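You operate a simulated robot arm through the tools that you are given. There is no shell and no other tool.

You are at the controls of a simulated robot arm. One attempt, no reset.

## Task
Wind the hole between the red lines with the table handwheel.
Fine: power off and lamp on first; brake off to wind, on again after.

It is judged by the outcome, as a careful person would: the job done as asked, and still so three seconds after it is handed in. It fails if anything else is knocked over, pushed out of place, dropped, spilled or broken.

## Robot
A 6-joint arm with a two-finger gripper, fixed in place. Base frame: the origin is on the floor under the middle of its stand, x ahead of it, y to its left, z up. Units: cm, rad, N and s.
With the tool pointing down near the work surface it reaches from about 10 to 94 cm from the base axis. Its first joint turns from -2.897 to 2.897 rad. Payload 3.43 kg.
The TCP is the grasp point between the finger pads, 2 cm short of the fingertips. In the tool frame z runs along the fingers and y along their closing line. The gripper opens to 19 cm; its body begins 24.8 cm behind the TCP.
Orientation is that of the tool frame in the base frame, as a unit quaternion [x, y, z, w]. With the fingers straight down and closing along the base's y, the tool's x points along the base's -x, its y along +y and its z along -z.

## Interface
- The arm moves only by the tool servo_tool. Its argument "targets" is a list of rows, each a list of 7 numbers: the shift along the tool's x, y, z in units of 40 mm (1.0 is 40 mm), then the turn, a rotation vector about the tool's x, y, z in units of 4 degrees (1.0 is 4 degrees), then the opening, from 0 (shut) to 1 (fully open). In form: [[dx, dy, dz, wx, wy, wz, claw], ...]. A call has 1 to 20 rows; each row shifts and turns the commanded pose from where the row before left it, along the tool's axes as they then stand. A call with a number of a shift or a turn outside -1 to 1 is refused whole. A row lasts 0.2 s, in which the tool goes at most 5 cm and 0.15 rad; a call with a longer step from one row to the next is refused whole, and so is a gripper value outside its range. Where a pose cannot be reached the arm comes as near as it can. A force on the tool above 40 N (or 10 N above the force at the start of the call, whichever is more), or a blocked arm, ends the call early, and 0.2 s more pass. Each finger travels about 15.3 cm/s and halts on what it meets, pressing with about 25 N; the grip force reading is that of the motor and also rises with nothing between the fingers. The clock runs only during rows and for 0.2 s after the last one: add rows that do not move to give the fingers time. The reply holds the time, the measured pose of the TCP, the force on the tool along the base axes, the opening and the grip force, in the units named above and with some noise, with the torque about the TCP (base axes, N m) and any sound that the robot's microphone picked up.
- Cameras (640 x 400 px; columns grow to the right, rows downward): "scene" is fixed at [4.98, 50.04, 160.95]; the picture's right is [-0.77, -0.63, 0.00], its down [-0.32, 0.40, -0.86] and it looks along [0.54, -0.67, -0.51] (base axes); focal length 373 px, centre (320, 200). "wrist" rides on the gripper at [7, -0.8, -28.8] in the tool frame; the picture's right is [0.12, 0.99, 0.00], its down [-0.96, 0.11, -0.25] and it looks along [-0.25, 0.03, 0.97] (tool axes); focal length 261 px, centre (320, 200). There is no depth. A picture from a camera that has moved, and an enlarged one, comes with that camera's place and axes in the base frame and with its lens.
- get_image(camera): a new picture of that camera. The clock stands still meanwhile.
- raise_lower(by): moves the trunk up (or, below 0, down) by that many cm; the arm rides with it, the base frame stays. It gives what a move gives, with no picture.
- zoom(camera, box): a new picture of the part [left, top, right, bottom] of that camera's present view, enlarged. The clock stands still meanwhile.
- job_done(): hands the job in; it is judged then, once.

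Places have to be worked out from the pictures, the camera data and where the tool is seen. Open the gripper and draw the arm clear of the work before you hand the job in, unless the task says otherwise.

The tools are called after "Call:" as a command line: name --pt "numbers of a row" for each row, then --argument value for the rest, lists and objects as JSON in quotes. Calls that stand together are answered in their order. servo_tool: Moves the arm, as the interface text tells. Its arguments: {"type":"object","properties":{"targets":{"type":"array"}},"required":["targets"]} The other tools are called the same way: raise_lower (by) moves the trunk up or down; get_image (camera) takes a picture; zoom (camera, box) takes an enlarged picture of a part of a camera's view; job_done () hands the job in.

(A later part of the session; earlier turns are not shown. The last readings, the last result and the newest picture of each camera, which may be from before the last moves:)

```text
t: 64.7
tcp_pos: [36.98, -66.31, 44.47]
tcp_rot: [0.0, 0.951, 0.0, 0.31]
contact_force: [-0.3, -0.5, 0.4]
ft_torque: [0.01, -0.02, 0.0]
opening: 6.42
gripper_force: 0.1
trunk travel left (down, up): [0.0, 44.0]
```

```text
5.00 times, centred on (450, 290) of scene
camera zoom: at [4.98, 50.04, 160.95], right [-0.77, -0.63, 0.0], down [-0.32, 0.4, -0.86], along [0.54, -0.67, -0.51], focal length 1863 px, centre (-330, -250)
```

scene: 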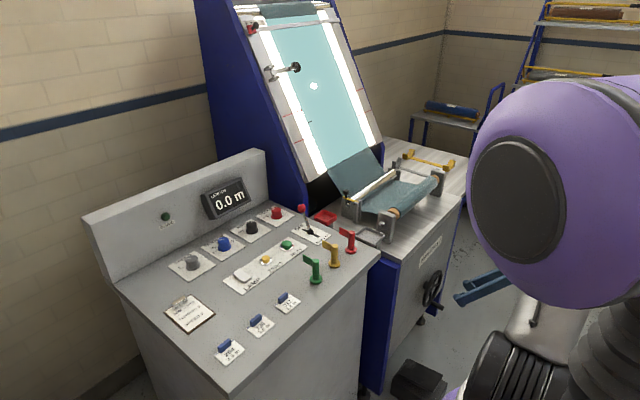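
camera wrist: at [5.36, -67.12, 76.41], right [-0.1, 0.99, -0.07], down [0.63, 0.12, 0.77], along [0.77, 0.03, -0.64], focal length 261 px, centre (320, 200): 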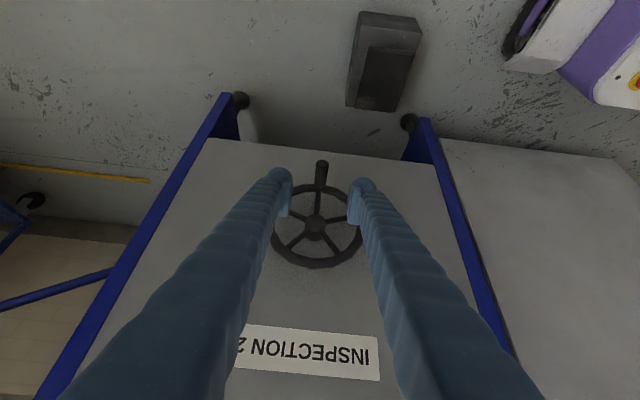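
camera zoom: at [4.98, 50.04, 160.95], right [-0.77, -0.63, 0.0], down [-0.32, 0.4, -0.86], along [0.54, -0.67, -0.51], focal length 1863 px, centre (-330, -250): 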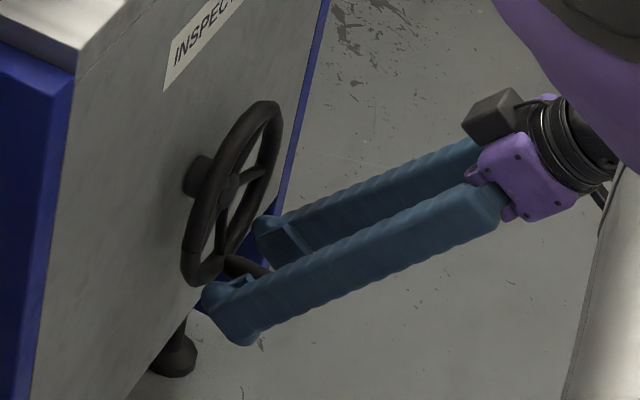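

The grip is between the pads. I nudge +y a little and close.

Call:
servo_tool --pt "0 0.08 0 0 0 0 0.3" --pt "0 0 0 0 0 0 0.2" --pt "0 0 0 0 0 0 0.05" --pt "0 0 0 0 0 0 0.05" --pt "0 0 0 0 0 0 0.05"

Call:
zoom --camera "wrist" --box '[240, 150, 400, 250]'

Call:
zoom --camera "scene" --box '[260, 60, 400, 147]'

```text
t: 65.9
tcp_pos: [36.8, -65.92, 44.42]
tcp_rot: [-0.001, 0.95, 0.0, 0.311]
contact_force: [-0.4, 0.5, -0.1]
ft_torque: [-0.06, 0.05, 0.02]
opening: 2.04
gripper_force: 44.9
trunk travel left (down, up): [0.0, 44.0]
```

```text
4.00 times, centred on (320, 200) of wrist
camera zoom: at [14.31, -66.88, 63.54], right [-0.1, 0.99, -0.07], down [0.63, 0.12, 0.77], along [0.77, 0.03, -0.64], focal length 1043 px, centre (320, 200)
```

zoom: 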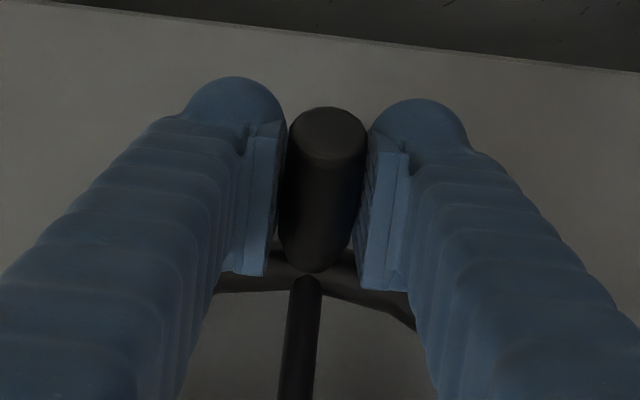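

```text
4.57 times, centred on (330, 104) of scene
camera zoom: at [4.98, 50.04, 160.95], right [-0.77, -0.63, 0.0], down [-0.32, 0.4, -0.86], along [0.54, -0.67, -0.51], focal length 1703 px, centre (274, 641)
```

zoom: 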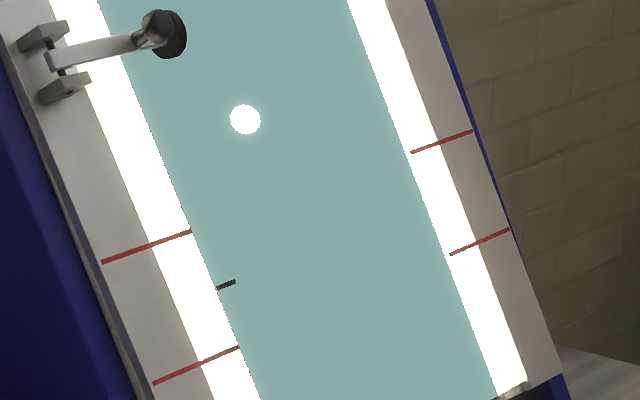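

The grip is held (2.04 cm) with little side force. I try a 30° test turn moving the grip toward +y along the circle and watch the hole.

Call:
servo_tool --pt "-0.004 0.157 -0.0055 0 0 0 0.05" --pt "-0.0121 0.1557 -0.0165 0 0 0 0.05" --pt "-0.0202 0.1533 -0.0276 0 0 0 0.05" --pt "-0.0279 0.1498 -0.0381 0 0 0 0.05" --pt "-0.0355 0.1451 -0.0485 0 0 0 0.05" --pt "-0.0428 0.1393 -0.0585 0 0 0 0.05" --pt "0 0 0 0 0 0 0.05"

Call:
zoom --camera "wrist" --box '[240, 150, 400, 250]'

Call:
zoom --camera "scene" --box '[260, 60, 400, 147]'

```text
t: 67.5
tcp_pos: [36.9, -62.29, 45.43]
tcp_rot: [-0.001, 0.951, 0.0, 0.31]
contact_force: [2.7, -3.2, -1.5]
ft_torque: [0.17, 0.17, 0.04]
opening: 2.07
gripper_force: 45.0
trunk travel left (down, up): [0.0, 44.0]
```

```text
4.00 times, centred on (320, 200) of wrist
camera zoom: at [14.3, -63.21, 64.45], right [-0.1, 0.99, -0.07], down [0.63, 0.12, 0.77], along [0.77, 0.03, -0.64], focal length 1043 px, centre (320, 200)
```

zoom: 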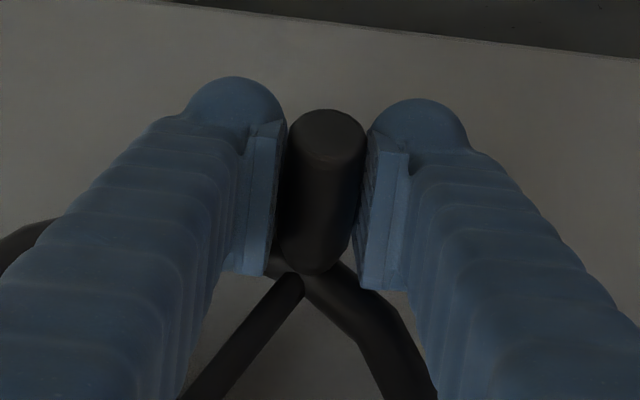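

```text
4.57 times, centred on (330, 104) of scene
camera zoom: at [4.98, 50.04, 160.95], right [-0.77, -0.63, 0.0], down [-0.32, 0.4, -0.86], along [0.54, -0.67, -0.51], focal length 1703 px, centre (274, 641)
```

zoom: 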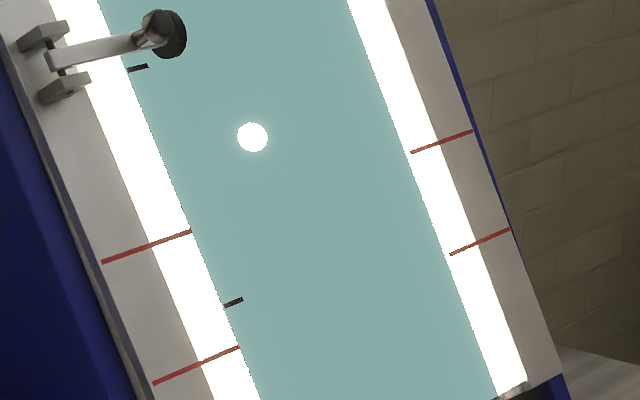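

The hole moved down toward the red lines, about 0.15 of the spacing for 30°, so this is the right direction and about 200° more is needed. I continue along the circle.

Call:
servo_tool --pt "-0.0606 0.158 -0.0828 0 0 0 0.05" --pt "-0.07 0.1463 -0.0957 0 0 0 0.05" --pt "-0.0787 0.1332 -0.1075 0 0 0 0.05" --pt "-0.0864 0.1186 -0.1181 0 0 0 0.05" --pt "-0.0933 0.1026 -0.1275 0 0 0 0.05" --pt "0 0 0 0 0 0 0.05"

Call:
zoom --camera "wrist" --box '[240, 150, 400, 250]'

Call:
zoom --camera "scene" --box '[260, 60, 400, 147]'

```text
t: 68.9
tcp_pos: [37.03, -59.53, 48.13]
tcp_rot: [0.0, 0.951, 0.003, 0.31]
contact_force: [-2.3, -7.1, 2.5]
ft_torque: [0.09, 0.31, -0.22]
opening: 2.08
gripper_force: 44.8
trunk travel left (down, up): [0.0, 44.0]
```

```text
4.00 times, centred on (320, 200) of wrist
camera zoom: at [14.3, -60.62, 67.14], right [-0.1, 0.99, -0.07], down [0.63, 0.11, 0.77], along [0.77, 0.03, -0.64], focal length 1043 px, centre (320, 200)
```

zoom: 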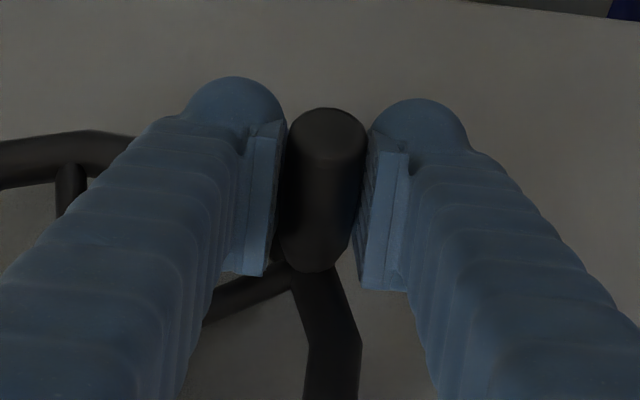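

```text
4.57 times, centred on (330, 104) of scene
camera zoom: at [4.98, 50.04, 160.95], right [-0.77, -0.63, 0.0], down [-0.32, 0.4, -0.86], along [0.54, -0.67, -0.51], focal length 1703 px, centre (274, 641)
```

zoom: 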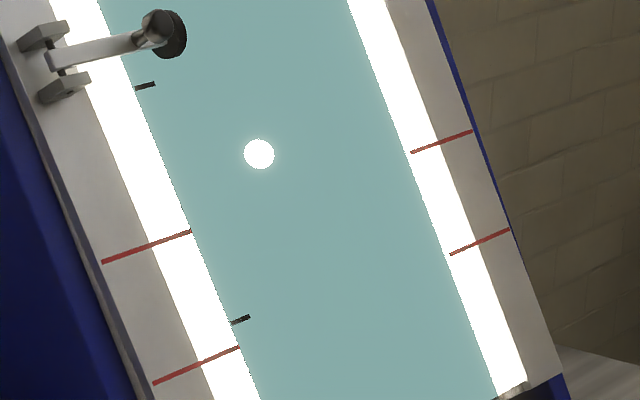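

Holding well with the hole at 60° of turn right on track. I continue to the 90° position, trimming the radius slightly inward.

Call:
servo_tool --pt "-0.106 0.065 -0.145 0 0 0 0.05" --pt "-0.1029 0.0669 -0.1405 0 0 0 0.05" --pt "-0.1063 0.048 -0.1453 0 0 0 0.05" --pt "-0.1087 0.0291 -0.1485 0 0 0 0.05" --pt "-0.1098 0.0098 -0.15 0 0 0 0.05" --pt "0 0 0 0 0 0 0.05"

Call:
zoom --camera "wrist" --box '[240, 150, 400, 250]'

Call:
zoom --camera "scene" --box '[260, 60, 400, 147]'

```text
t: 70.3
tcp_pos: [36.83, -58.51, 51.65]
tcp_rot: [-0.001, 0.951, 0.001, 0.31]
contact_force: [-2.9, -0.9, -3.4]
ft_torque: [0.22, 0.37, 0.04]
opening: 2.07
gripper_force: 44.9
trunk travel left (down, up): [0.0, 44.0]
```

```text
4.00 times, centred on (320, 200) of wrist
camera zoom: at [14.29, -59.51, 70.67], right [-0.1, 0.99, -0.07], down [0.63, 0.12, 0.77], along [0.77, 0.03, -0.64], focal length 1043 px, centre (320, 200)
```

zoom: 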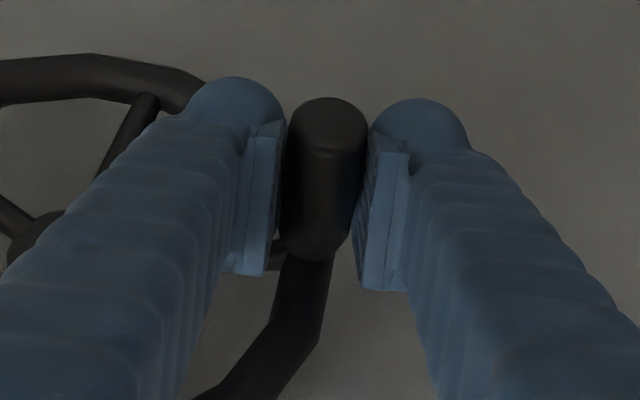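

```text
4.57 times, centred on (330, 104) of scene
camera zoom: at [4.98, 50.04, 160.95], right [-0.77, -0.63, 0.0], down [-0.32, 0.4, -0.86], along [0.54, -0.67, -0.51], focal length 1703 px, centre (274, 641)
```

zoom: 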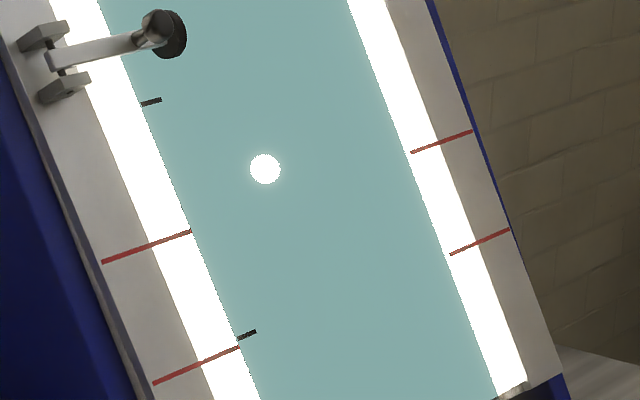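

90° done; the hole keeps coming down and the grip slipped only about 3 mm. I continue over the next 30°.

Call:
servo_tool --pt "-0.1096 -0.0098 -0.1497 0 0 0 0.03" --pt "-0.1084 -0.0291 -0.1481 0 0 0 0.03" --pt "-0.106 -0.0479 -0.1449 0 0 0 0.03" --pt "-0.1024 -0.0667 -0.1399 0 0 0 0.03" --pt "-0.0978 -0.0843 -0.1336 0 0 0 0.03" --pt "0 0 0 0 0 0 0.03"

Call:
zoom --camera "wrist" --box '[240, 150, 400, 250]'

Call:
zoom --camera "scene" --box '[260, 60, 400, 147]'

```text
t: 71.3
tcp_pos: [36.88, -58.69, 54.2]
tcp_rot: [-0.002, 0.951, 0.004, 0.31]
contact_force: [-1.6, 4.3, 2.1]
ft_torque: [-0.04, -0.59, -0.01]
opening: 2.06
gripper_force: 45.2
trunk travel left (down, up): [0.0, 44.0]
stopped in row 4: the force on the tool passed its limit at 43 N (the readings are from after the stop); the commanded pose is now the measured one
```

```text
4.00 times, centred on (320, 200) of wrist
camera zoom: at [14.3, -59.82, 73.32], right [-0.1, 0.99, -0.06], down [0.63, 0.11, 0.77], along [0.77, 0.04, -0.64], focal length 1043 px, centre (320, 200)
```

zoom: 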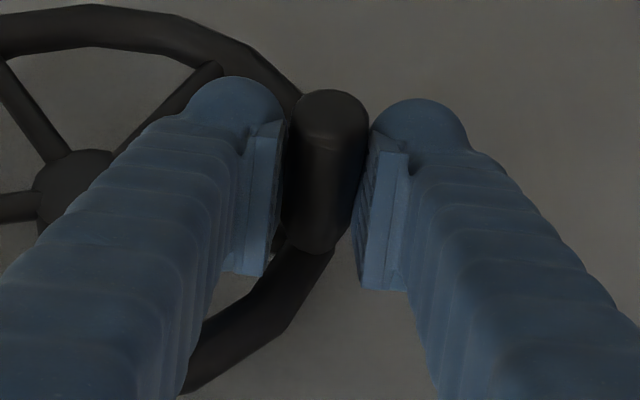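

```text
4.57 times, centred on (330, 104) of scene
camera zoom: at [4.98, 50.04, 160.95], right [-0.77, -0.63, 0.0], down [-0.32, 0.4, -0.86], along [0.54, -0.67, -0.51], focal length 1703 px, centre (274, 641)
```

zoom: 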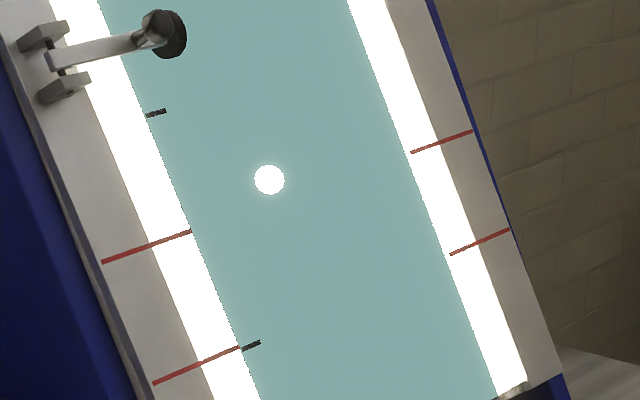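

The call stopped because the grip slid ~9 mm along the pads and a sideways force built up; the wheel is at about 104°. I open a little, re-centre on the grip, and close again.

Call:
servo_tool --pt "0 0 0 0 0 0 0.18" --pt "0 0 0 0 0 0 0.18" --pt "0.07 0 0.09 0 0 0 0.18" --pt "0.063 0 0.09 0 0 0 0.18" --pt "0 0 0 0 0 0 0.18"

Call:
zoom --camera "wrist" --box '[240, 150, 400, 250]'

Call:
zoom --camera "scene" --box '[260, 60, 400, 147]'

Call:
zoom --camera "scene" --box '[400, 240, 500, 320]'

```text
t: 72.5
tcp_pos: [36.89, -58.81, 53.25]
tcp_rot: [-0.002, 0.951, 0.004, 0.31]
contact_force: [-1.9, 1.0, -0.9]
ft_torque: [0.01, 0.04, -0.1]
opening: 3.39
gripper_force: 0.0
trunk travel left (down, up): [0.0, 44.0]
```

```text
4.00 times, centred on (320, 200) of wrist
camera zoom: at [14.35, -59.9, 72.42], right [-0.1, 0.99, -0.06], down [0.63, 0.11, 0.77], along [0.77, 0.04, -0.64], focal length 1043 px, centre (320, 200)
```

zoom: 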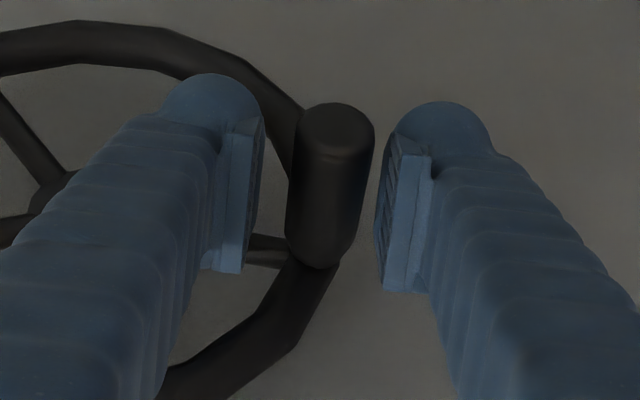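

```text
4.57 times, centred on (330, 104) of scene
camera zoom: at [4.98, 50.04, 160.95], right [-0.77, -0.63, 0.0], down [-0.32, 0.4, -0.86], along [0.54, -0.67, -0.51], focal length 1703 px, centre (274, 641)
```

zoom: 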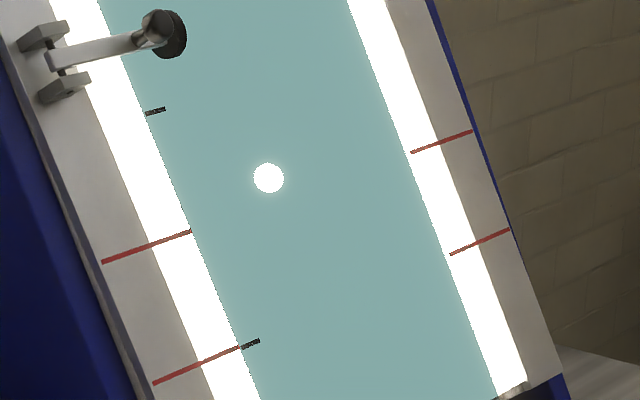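

```text
5.00 times, centred on (450, 280) of scene
camera zoom: at [4.98, 50.04, 160.95], right [-0.77, -0.63, 0.0], down [-0.32, 0.4, -0.86], along [0.54, -0.67, -0.51], focal length 1863 px, centre (-330, -200)
```

zoom: 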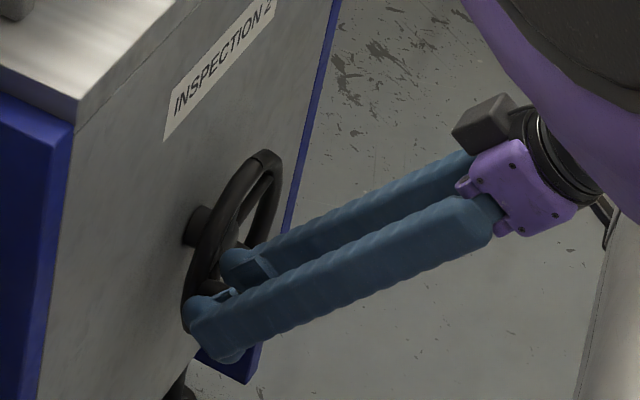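

The hole held its place while released. I re-grip centred on the handle.

Call:
servo_tool --pt "0 0.06 0 0 0 0 0.15" --pt "0 0 0 0 0 0 0.05" --pt "0 0 0 0 0 0 0.0" --pt "0 0 0 0 0 0 0.0"

Call:
zoom --camera "wrist" --box '[240, 150, 400, 250]'

```text
t: 73.5
tcp_pos: [36.92, -58.53, 53.39]
tcp_rot: [-0.002, 0.951, 0.004, 0.31]
contact_force: [3.0, -8.6, -1.1]
ft_torque: [-0.05, 0.04, -0.13]
opening: 2.09
gripper_force: 44.7
trunk travel left (down, up): [0.0, 44.0]
```

```text
4.00 times, centred on (320, 200) of wrist
camera zoom: at [14.34, -59.7, 72.43], right [-0.1, 0.99, -0.07], down [0.63, 0.11, 0.77], along [0.77, 0.04, -0.64], focal length 1043 px, centre (320, 200)
```

zoom: 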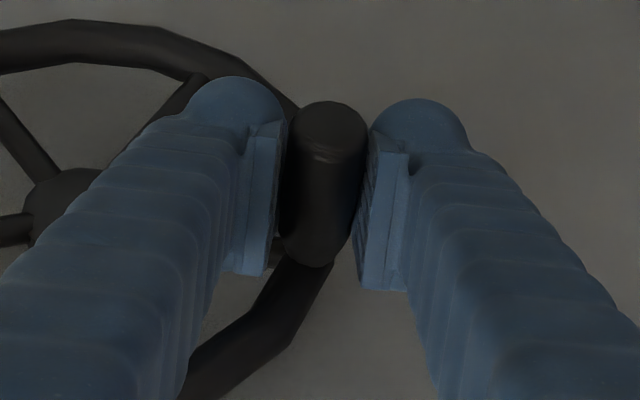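

Centred again. I go on in slower 3° steps through the vertical part.

Call:
servo_tool --pt "-0.0558 -0.035 -0.0763 0 0 0 0" --pt "-0.0552 -0.0359 -0.0754 0 0 0 0" --pt "-0.0542 -0.0307 -0.0741 0 0 0 0" --pt "-0.0532 -0.0355 -0.0727 0 0 0 0" --pt "-0.0521 -0.0401 -0.0712 0 0 0 0" --pt "0 0 0 0 0 0 0"

Call:
zoom --camera "wrist" --box '[240, 150, 400, 250]'

Call:
zoom --camera "scene" --box '[260, 60, 400, 147]'

```text
t: 74.9
tcp_pos: [37.08, -58.97, 55.18]
tcp_rot: [-0.002, 0.95, 0.004, 0.311]
contact_force: [-3.9, 23.0, 3.4]
ft_torque: [0.32, 0.24, 0.19]
opening: 2.06
gripper_force: 45.2
trunk travel left (down, up): [0.0, 44.0]
```

```text
4.00 times, centred on (320, 200) of wrist
camera zoom: at [14.34, -60.25, 74.26], right [-0.1, 0.99, -0.06], down [0.63, 0.11, 0.77], along [0.77, 0.04, -0.64], focal length 1043 px, centre (320, 200)
```

zoom: 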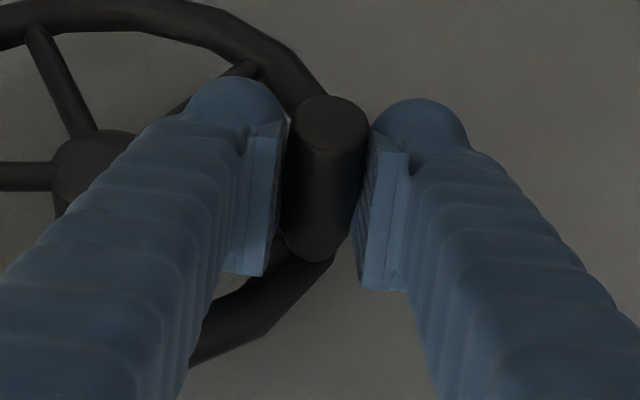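

```text
4.57 times, centred on (330, 104) of scene
camera zoom: at [4.98, 50.04, 160.95], right [-0.77, -0.63, 0.0], down [-0.32, 0.4, -0.86], along [0.54, -0.67, -0.51], focal length 1703 px, centre (274, 641)
```

zoom: 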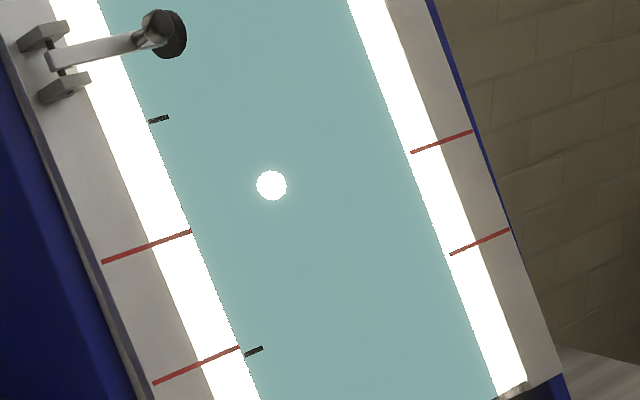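

The wheel is at about 112°, with the arm commanded slightly too far inward (23 N). I correct outward and continue.

Call:
servo_tool --pt "-0.0532 0.0225 -0.0726 0 0 0 0" --pt "-0.0517 -0.04 -0.0706 0 0 0 0" --pt "-0.0502 -0.0475 -0.0686 0 0 0 0" --pt "-0.0487 -0.0525 -0.0666 0 0 0 0" --pt "-0.0473 -0.0575 -0.0646 0 0 0 0" --pt "0 0 0 0 0 0 0"

Call:
zoom --camera "wrist" --box '[240, 150, 400, 250]'

Call:
zoom --camera "scene" --box '[260, 60, 400, 147]'

```text
t: 76.3
tcp_pos: [36.98, -59.74, 56.77]
tcp_rot: [-0.001, 0.95, 0.004, 0.311]
contact_force: [-4.2, 16.3, 3.7]
ft_torque: [0.49, 0.36, 0.15]
opening: 2.05
gripper_force: 44.5
trunk travel left (down, up): [0.0, 44.0]
```

```text
4.00 times, centred on (320, 200) of wrist
camera zoom: at [14.33, -60.94, 75.87], right [-0.1, 0.99, -0.06], down [0.63, 0.11, 0.77], along [0.77, 0.04, -0.64], focal length 1043 px, centre (320, 200)
```

zoom: 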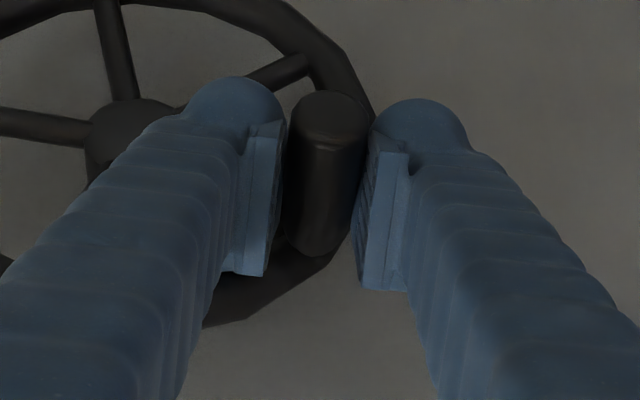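

```text
4.57 times, centred on (330, 104) of scene
camera zoom: at [4.98, 50.04, 160.95], right [-0.77, -0.63, 0.0], down [-0.32, 0.4, -0.86], along [0.54, -0.67, -0.51], focal length 1703 px, centre (274, 641)
```

zoom: 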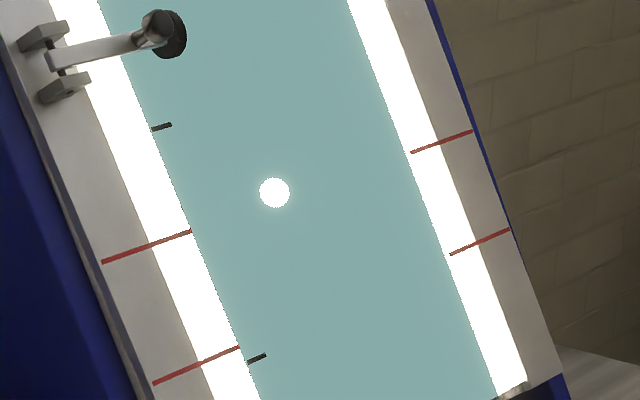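

Hole now just above the upper line and moving steadily; the wheel is near 123°. I carry on through to about 150°.

Call:
servo_tool --pt "-0.0502 0.0225 -0.0686 0 0 0 0" --pt "-0.0458 -0.06 -0.0626 0 0 0 0" --pt "-0.0443 -0.065 -0.0605 0 0 0 0" --pt "-0.0414 -0.0675 -0.0565 0 0 0 0" --pt "-0.0399 -0.07 -0.0545 0 0 0 0" --pt "0 0 0 0 0 0 0"

Call:
zoom --camera "wrist" --box '[240, 150, 400, 250]'

Call:
zoom --camera "scene" --box '[260, 60, 400, 147]'

```text
t: 77.7
tcp_pos: [36.99, -60.8, 58.26]
tcp_rot: [-0.001, 0.951, 0.004, 0.31]
contact_force: [-1.2, 0.2, -7.7]
ft_torque: [0.32, 0.28, -0.04]
opening: 2.07
gripper_force: 45.0
trunk travel left (down, up): [0.0, 44.0]
```

```text
4.00 times, centred on (320, 200) of wrist
camera zoom: at [14.35, -62.01, 77.4], right [-0.1, 0.99, -0.06], down [0.63, 0.11, 0.77], along [0.77, 0.04, -0.64], focal length 1043 px, centre (320, 200)
```

zoom: 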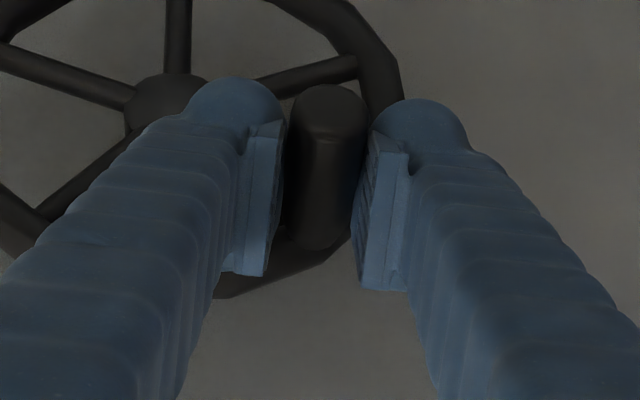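

```text
4.57 times, centred on (330, 104) of scene
camera zoom: at [4.98, 50.04, 160.95], right [-0.77, -0.63, 0.0], down [-0.32, 0.4, -0.86], along [0.54, -0.67, -0.51], focal length 1703 px, centre (274, 641)
```

zoom: 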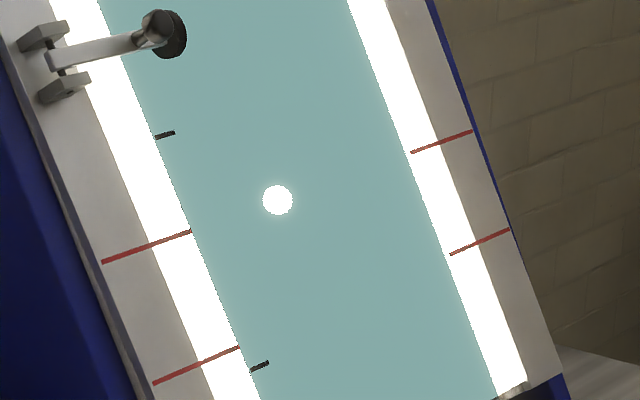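

Now at ~135°, with the grip ~1 cm off pad centre. I re-centre the grip once more.

Call:
servo_tool --pt "0 0 0 0 0 0 0.18" --pt "0 0 0 0 0 0 0.18" --pt "0.074 0.01 0.101 0 0 0 0.18" --pt "0.074 0.01 0.101 0 0 0 0.18" --pt "0 0 0 0 0 0 0.1" --pt "0 0 0 0 0 0 0" --pt "0 0 0 0 0 0 0" --pt "0 0 0 0 0 0 0"

Call:
zoom --camera "wrist" --box '[240, 150, 400, 250]'

Call:
zoom --camera "scene" --box '[260, 60, 400, 147]'

```text
t: 79.5
tcp_pos: [36.91, -60.75, 57.32]
tcp_rot: [-0.001, 0.951, 0.004, 0.31]
contact_force: [1.7, -8.1, -8.1]
ft_torque: [0.03, 0.15, -0.08]
opening: 2.09
gripper_force: 44.9
trunk travel left (down, up): [0.0, 44.0]
```

```text
4.00 times, centred on (320, 200) of wrist
camera zoom: at [14.3, -61.93, 76.39], right [-0.1, 0.99, -0.06], down [0.63, 0.11, 0.77], along [0.77, 0.04, -0.64], focal length 1043 px, centre (320, 200)
```

zoom: 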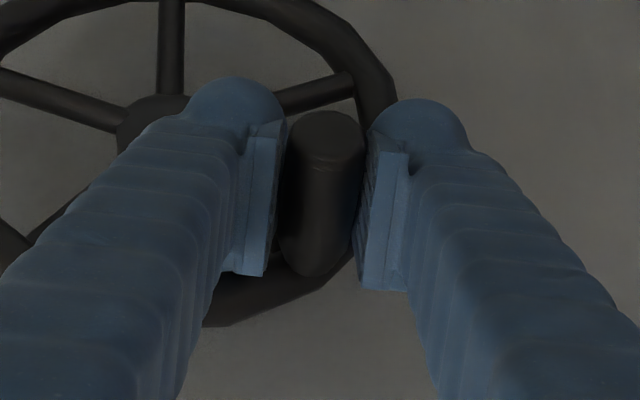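

```text
4.57 times, centred on (330, 104) of scene
camera zoom: at [4.98, 50.04, 160.95], right [-0.77, -0.63, 0.0], down [-0.32, 0.4, -0.86], along [0.54, -0.67, -0.51], focal length 1703 px, centre (274, 641)
```

zoom: 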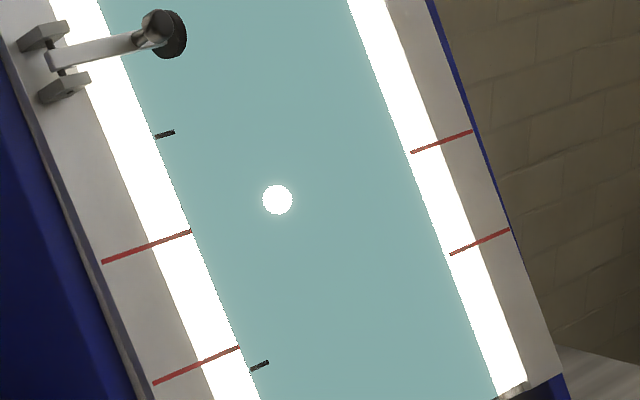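

Re-gripped with the hole steady. I continue from 136° to about 166°.

Call:
servo_tool --pt "-0.0724 -0.155 -0.0989 0 0 0 0" --pt "-0.0665 -0.1625 -0.0908 0 0 0 0" --pt "-0.0561 -0.17 -0.0767 0 0 0 0" --pt "-0.0458 -0.18 -0.0626 0 0 0 0" --pt "-0.034 -0.19 -0.0464 0 0 0 0" --pt "0 0 0 0 0 0 0"

Call:
zoom --camera "wrist" --box '[240, 150, 400, 250]'

Call:
zoom --camera "scene" --box '[260, 60, 400, 147]'

```text
t: 80.9
tcp_pos: [36.93, -64.29, 59.29]
tcp_rot: [-0.001, 0.95, 0.003, 0.311]
contact_force: [0.5, 0.7, 4.4]
ft_torque: [-0.02, -0.1, -0.11]
opening: 2.05
gripper_force: 44.6
trunk travel left (down, up): [0.0, 44.0]
```

```text
4.00 times, centred on (320, 200) of wrist
camera zoom: at [14.33, -65.43, 78.35], right [-0.1, 0.99, -0.07], down [0.63, 0.11, 0.77], along [0.77, 0.04, -0.64], focal length 1043 px, centre (320, 200)
```

zoom: 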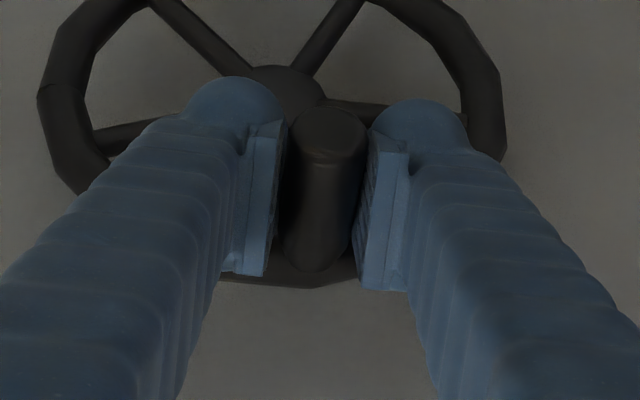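

```text
4.57 times, centred on (330, 104) of scene
camera zoom: at [4.98, 50.04, 160.95], right [-0.77, -0.63, 0.0], down [-0.32, 0.4, -0.86], along [0.54, -0.67, -0.51], focal length 1703 px, centre (274, 641)
```

zoom: 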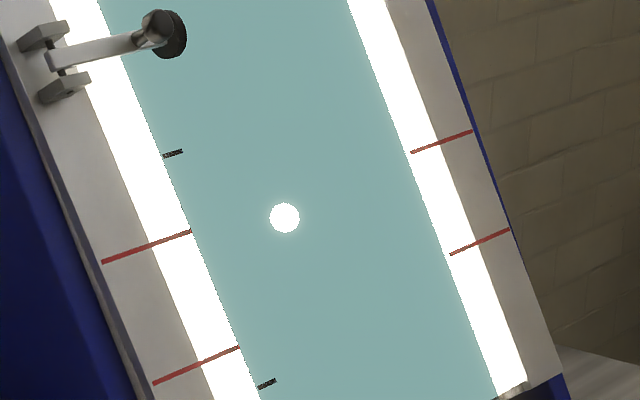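

The hole is already just below the upper line; about 60° more will centre it. I turn 30° further over the top.

Call:
servo_tool --pt "-0.0148 -0.1925 -0.0202 0 0 0 0" --pt "-0.0103 -0.195 -0.0141 0 0 0 0" --pt "0.003 -0.195 0.004 0 0 0 0" --pt "0.0133 -0.195 0.0182 0 0 0 0" --pt "0.0266 -0.1925 0.0363 0 0 0 0" --pt "0 0 0 0 0 0 0"

Call:
zoom --camera "wrist" --box '[240, 150, 400, 250]'

Call:
zoom --camera "scene" --box '[260, 60, 400, 147]'

```text
t: 82.3
tcp_pos: [36.99, -68.16, 59.03]
tcp_rot: [-0.001, 0.951, 0.003, 0.309]
contact_force: [-0.5, 6.4, -6.8]
ft_torque: [0.22, -0.06, 0.16]
opening: 2.06
gripper_force: 45.0
trunk travel left (down, up): [0.0, 44.0]
```

```text
4.00 times, centred on (320, 200) of wrist
camera zoom: at [14.34, -69.25, 78.14], right [-0.1, 0.99, -0.06], down [0.63, 0.11, 0.77], along [0.77, 0.04, -0.64], focal length 1043 px, centre (320, 200)
```

zoom: 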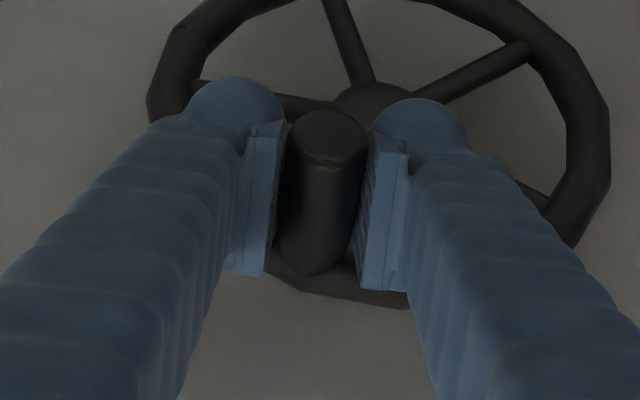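

```text
4.57 times, centred on (330, 104) of scene
camera zoom: at [4.98, 50.04, 160.95], right [-0.77, -0.63, 0.0], down [-0.32, 0.4, -0.86], along [0.54, -0.67, -0.51], focal length 1703 px, centre (274, 641)
```

zoom: 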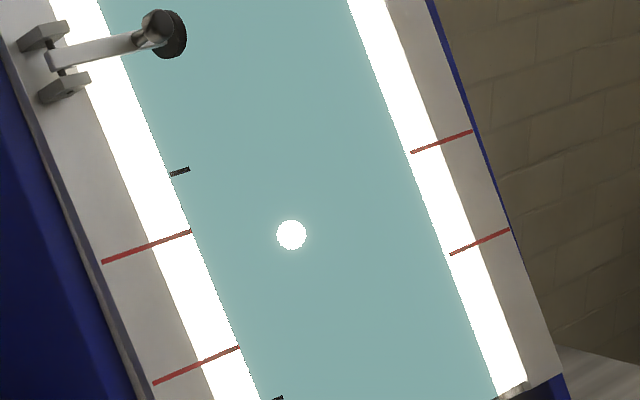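

Hole is now fully between the lines, a bit above centre. One more 28° or so should centre it.

Call:
servo_tool --pt "0.0384 -0.18 0.0525 0 0 0 0" --pt "0.0487 -0.1775 0.0666 0 0 0 0" --pt "0.0591 -0.1675 0.0807 0 0 0 0" --pt "0.0694 -0.1575 0.0948 0 0 0 0" --pt "0.07 -0.13 0.095 0 0 0 0" --pt "0 0 0 0 0 0 0"

Call:
zoom --camera "wrist" --box '[240, 150, 400, 250]'

Call:
zoom --camera "scene" --box '[260, 60, 400, 147]'

```text
t: 83.7
tcp_pos: [37.01, -71.35, 57.21]
tcp_rot: [0.001, 0.951, 0.001, 0.311]
contact_force: [-7.0, 4.5, 2.8]
ft_torque: [0.35, -0.55, 0.11]
opening: 2.09
gripper_force: 45.0
trunk travel left (down, up): [0.0, 44.0]
```

```text
4.00 times, centred on (320, 200) of wrist
camera zoom: at [14.35, -72.48, 76.24], right [-0.1, 0.99, -0.07], down [0.63, 0.11, 0.77], along [0.77, 0.04, -0.64], focal length 1043 px, centre (320, 200)
```

zoom: 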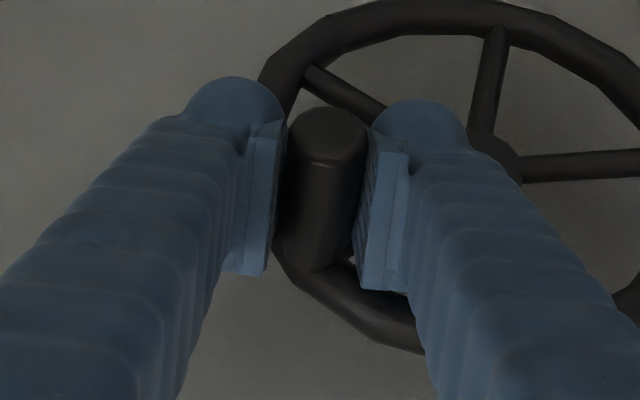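

```text
4.57 times, centred on (330, 104) of scene
camera zoom: at [4.98, 50.04, 160.95], right [-0.77, -0.63, 0.0], down [-0.32, 0.4, -0.86], along [0.54, -0.67, -0.51], focal length 1703 px, centre (274, 641)
```

zoom: 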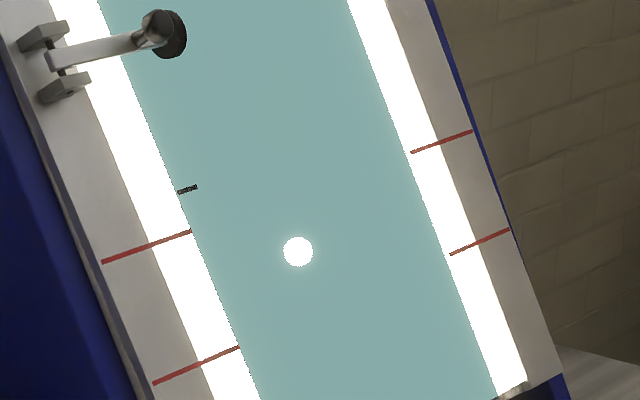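

The hole is centred between the red lines. I release the grip gently and check that the hole stays.

Call:
servo_tool --pt "0 0 0 0 0 0 0.15" --pt "0 0 0 0 0 0 0.25" --pt "0 0 0 0 0 0 0.34" --pt "0 0 0 0 0 0 0.34"

Call:
zoom --camera "wrist" --box '[240, 150, 400, 250]'

Call:
zoom --camera "scene" --box '[260, 60, 400, 147]'

```text
t: 84.7
tcp_pos: [37.05, -71.3, 57.11]
tcp_rot: [-0.001, 0.951, 0.003, 0.31]
contact_force: [0.0, 0.6, 0.6]
ft_torque: [-0.02, 0.03, 0.0]
opening: 6.46
gripper_force: 0.1
trunk travel left (down, up): [0.0, 44.0]
```

```text
4.00 times, centred on (320, 200) of wrist
camera zoom: at [14.4, -72.46, 76.18], right [-0.1, 0.99, -0.06], down [0.63, 0.11, 0.77], along [0.77, 0.04, -0.64], focal length 1043 px, centre (320, 200)
```

zoom: 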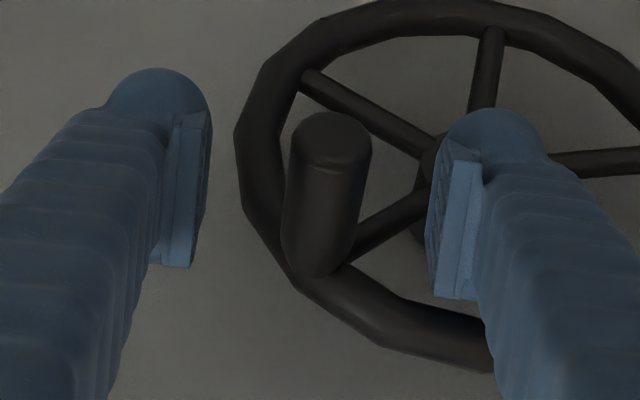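

```text
4.57 times, centred on (330, 104) of scene
camera zoom: at [4.98, 50.04, 160.95], right [-0.77, -0.63, 0.0], down [-0.32, 0.4, -0.86], along [0.54, -0.67, -0.51], focal length 1703 px, centre (274, 641)
```

zoom: 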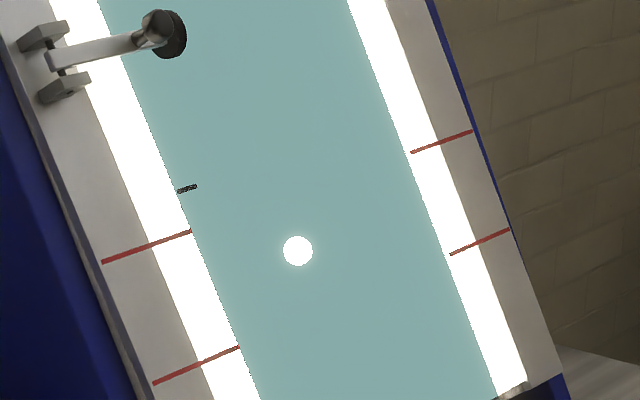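

The hole stays in place. I back off along the tool axis and then raise the trunk.

Call:
servo_tool --pt "0 0 -0.4 0 0 0 0.34" --pt "0 0 -0.7 0 0 0 0.34" --pt "0 0 -0.8 0 0 0 0.34" --pt "0 0 -0.9 0 0 0 0.34" --pt "0 0 -0.9 0 0 0 0.34" --pt "0 0 -0.5 0 0 0 0.34" --pt "0 0 0 0 0 0 0.34"

Call:
raise_lower --by 25

Call:
zoom --camera "scene" --box '[260, 60, 400, 147]'

Call:
get_image --camera "wrist"

```text
t: 86.3
tcp_pos: [27.06, -71.42, 70.68]
tcp_rot: [-0.001, 0.951, 0.003, 0.31]
contact_force: [0.0, 0.1, -0.5]
ft_torque: [-0.02, 0.0, 0.01]
opening: 6.48
gripper_force: 0.0
trunk travel left (down, up): [0.0, 44.0]
```

```text
t: 88.9
tcp_pos: [27.02, -71.41, 95.53]
tcp_rot: [-0.001, 0.95, 0.004, 0.311]
contact_force: [-0.3, 0.2, 0.1]
ft_torque: [0.01, 0.0, -0.01]
opening: 6.45
gripper_force: 0.1
trunk travel left (down, up): [-25.0, 19.0]
```

```text
4.57 times, centred on (330, 104) of scene
camera zoom: at [4.98, 50.04, 160.95], right [-0.77, -0.63, 0.0], down [-0.32, 0.4, -0.86], along [0.54, -0.67, -0.51], focal length 1703 px, centre (274, 641)
```

zoom: 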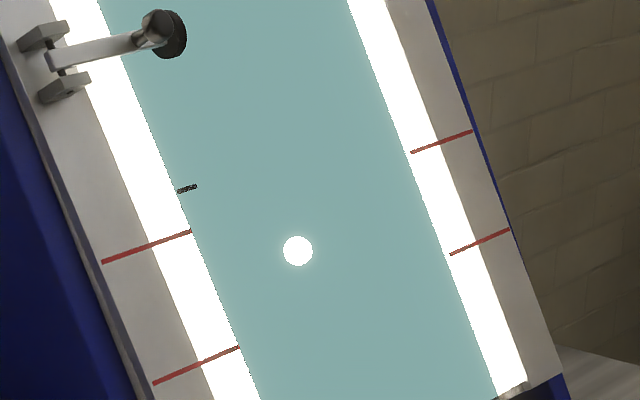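

```text
taken
camera wrist: at [4.42, -72.59, 114.73], right [-0.1, 0.99, -0.06], down [0.63, 0.11, 0.77], along [0.77, 0.04, -0.64], focal length 261 px, centre (320, 200)
```

wrist: 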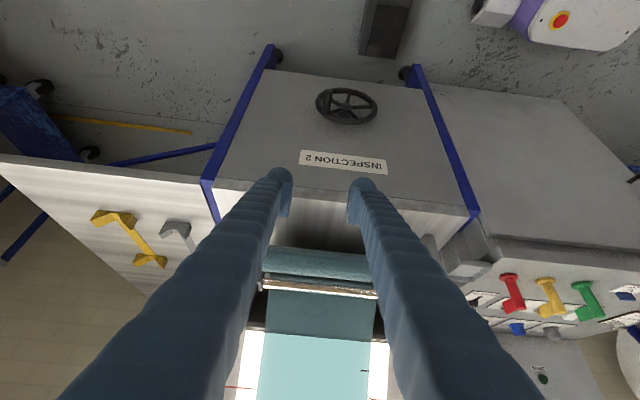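

The hole stays centred with the arm away. I straighten the tool, rise, and go back over the brake lever.

Call:
servo_tool --pt "0 0 0 0 1 0 0.34" --pt "0 0 0 0 1 0 0.34" --pt "0 0 0 0 1 0 0.34" --pt "0 0 0 0 1 0 0.34" --pt "0 0 0 0 1 0 0.34" --pt "0 0 0 0 1 0 0.34" --pt "0 0 0 0 1 0 0.34" --pt "0 0 0 0 1 0 0.34" --pt "0 0 0 0 1 0 0.34" --pt "0 0 -0.8 0 0 0 0.34" --pt "0 0 -0.9 0 0 0 0.34" --pt "0 0 -0.9 0 0 0 0.34" --pt "0 0 -0.9 0 0 0 0.34" --pt "0 0 -0.6 0 0 0 0.34" --pt "0 0 0 0 0 0 0.34"

Call:
servo_tool --pt "-0.703 0.668 0 0 0 0 0.34" --pt "-0.703 0.668 0 0 0 0 0.34" --pt "-0.703 0.668 0 0 0 0 0.34" --pt "-0.703 0.668 0 0 0 0 0.34" --pt "-0.703 0.668 0 0 0 0 0.34" --pt "-0.703 0.668 0 0 0 0 0.34" --pt "-0.703 0.668 0 0 0 0 0.34" --pt "-0.703 0.668 0 0 0 0 0.34" --pt "-0.703 0.668 0 0 0 0 0.34" --pt "-0.703 0.668 0 0 0 0 0.34" --pt "-0.703 0.668 0 0 0 0 0.34" --pt "-0.703 0.668 0 0 0 0 0.34" --pt "-0.703 0.668 0 0 0 0 0.34" --pt "-0.703 0.668 0 0 0 0 0.34" --pt "-0.703 0.668 0 0 0 0 0.34" --pt "-0.703 0.668 0 0 0 0 0.34" --pt "-0.703 0.668 0 0 0 0 0.34" --pt "0 0 0 0 0 0 0.34"

Call:
get_image --camera "wrist"

Call:
get_image --camera "scene"

```text
t: 92.1
tcp_pos: [27.13, -71.32, 111.99]
tcp_rot: [-0.003, 1.0, 0.003, 0.001]
contact_force: [0.1, -0.8, -0.8]
ft_torque: [-0.02, 0.0, 0.0]
opening: 6.45
gripper_force: 0.1
trunk travel left (down, up): [-25.0, 19.0]
```

```text
t: 95.9
tcp_pos: [74.53, -25.81, 112.32]
tcp_rot: [-0.001, 1.0, 0.002, 0.001]
contact_force: [-0.1, 1.3, 0.6]
ft_torque: [-0.04, -0.01, 0.03]
opening: 6.44
gripper_force: 0.1
trunk travel left (down, up): [-25.0, 19.0]
```

```text
taken
camera wrist: at [67.41, -26.96, 141.14], right [-0.12, 0.99, 0.0], down [0.96, 0.12, 0.25], along [0.25, 0.04, -0.97], focal length 261 px, centre (320, 200)
```

wrist: 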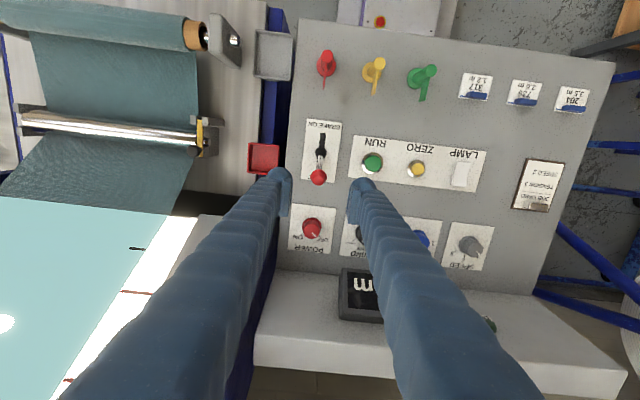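

```text
taken
```

scene: 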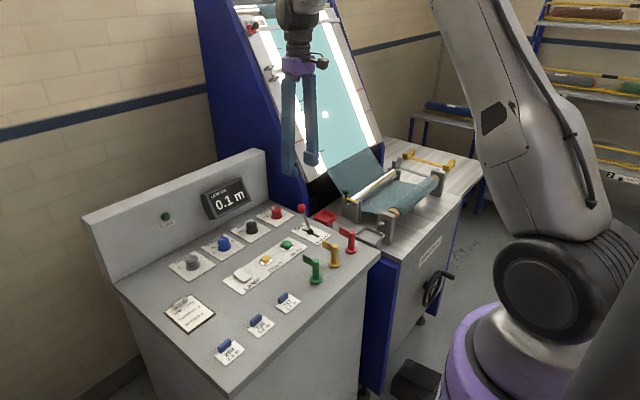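

The length now reads 0.1 m. I zoom in to align on the brake ball.

Call:
zoom --camera "wrist" --box '[270, 130, 370, 210]'

Call:
zoom --camera "scene" --box '[260, 170, 380, 260]'

```text
5.00 times, centred on (320, 170) of wrist
camera zoom: at [67.41, -26.96, 141.14], right [-0.12, 0.99, 0.0], down [0.96, 0.12, 0.25], along [0.25, 0.04, -0.97], focal length 1303 px, centre (320, 350)
```

zoom: 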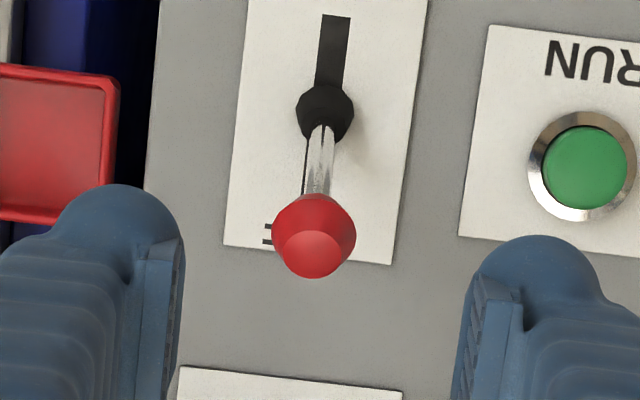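

```text
4.44 times, centred on (320, 215) of scene
camera zoom: at [4.98, 50.04, 160.95], right [-0.77, -0.63, 0.0], down [-0.32, 0.4, -0.86], along [0.54, -0.67, -0.51], focal length 1656 px, centre (320, 133)
```

zoom: 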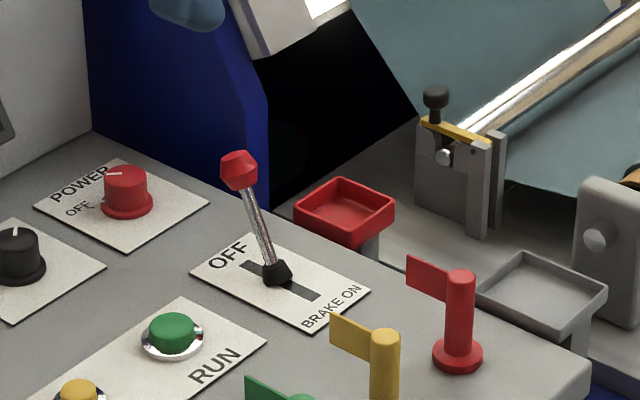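

The ball is at about (74.8, -25.9, 97). I descend so the pads straddle it, then close.

Call:
servo_tool --pt "-0.08 -0.03 0.8 0 0 0 0.34" --pt "0 0 0.9 0 0 0 0.34" --pt "0 0 0.9 0 0 0 0.34" --pt "0 0 0.6 0 0 0 0.34" --pt "0 0 0.4 0 0 0 0.34" --pt "0 0 0.22 0 0 0 0.34" --pt "0 0 0 0 0 0 0.34"

Call:
zoom --camera "wrist" --box '[240, 140, 400, 240]'

Call:
zoom --camera "scene" --box '[260, 170, 380, 260]'

```text
t: 97.5
tcp_pos: [75.03, -25.9, 96.98]
tcp_rot: [-0.004, 1.0, 0.003, 0.001]
contact_force: [1.4, -0.2, -1.7]
ft_torque: [0.0, 0.0, 0.06]
opening: 6.47
gripper_force: 0.1
trunk travel left (down, up): [-25.0, 19.0]
```

```text
4.00 times, centred on (320, 190) of wrist
camera zoom: at [67.96, -27.07, 125.84], right [-0.12, 0.99, 0.01], down [0.96, 0.12, 0.25], along [0.25, 0.04, -0.97], focal length 1043 px, centre (320, 240)
```

zoom: 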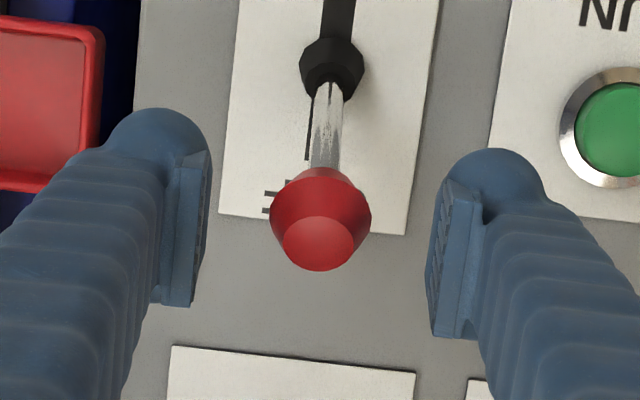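

```text
4.44 times, centred on (320, 215) of scene
camera zoom: at [4.98, 50.04, 160.95], right [-0.77, -0.63, 0.0], down [-0.32, 0.4, -0.86], along [0.54, -0.67, -0.51], focal length 1656 px, centre (320, 133)
```

zoom: 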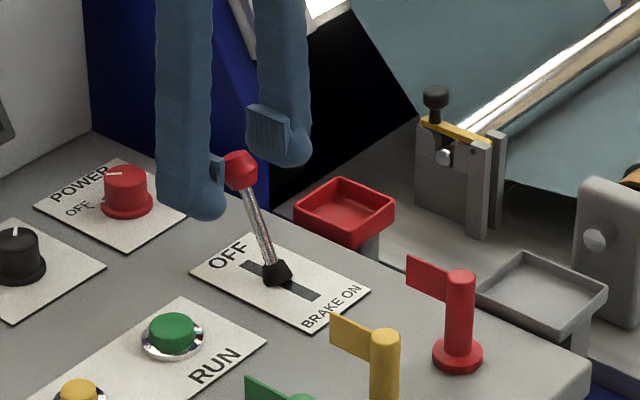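

The ball lies between the pads. I close on it.

Call:
servo_tool --pt "0 0 0 0 0 0 0.2" --pt "0 0 0 0 0 0 0.1" --pt "0 0 0 0 0 0 0.1" --pt "0 0 0 0 0 0 0.1"

```text
t: 98.5
tcp_pos: [74.95, -25.93, 97.05]
tcp_rot: [-0.003, 1.0, 0.002, 0.001]
contact_force: [-0.4, -1.8, -2.1]
ft_torque: [0.0, -0.01, 0.02]
opening: 2.85
gripper_force: 45.1
trunk travel left (down, up): [-25.0, 19.0]
```

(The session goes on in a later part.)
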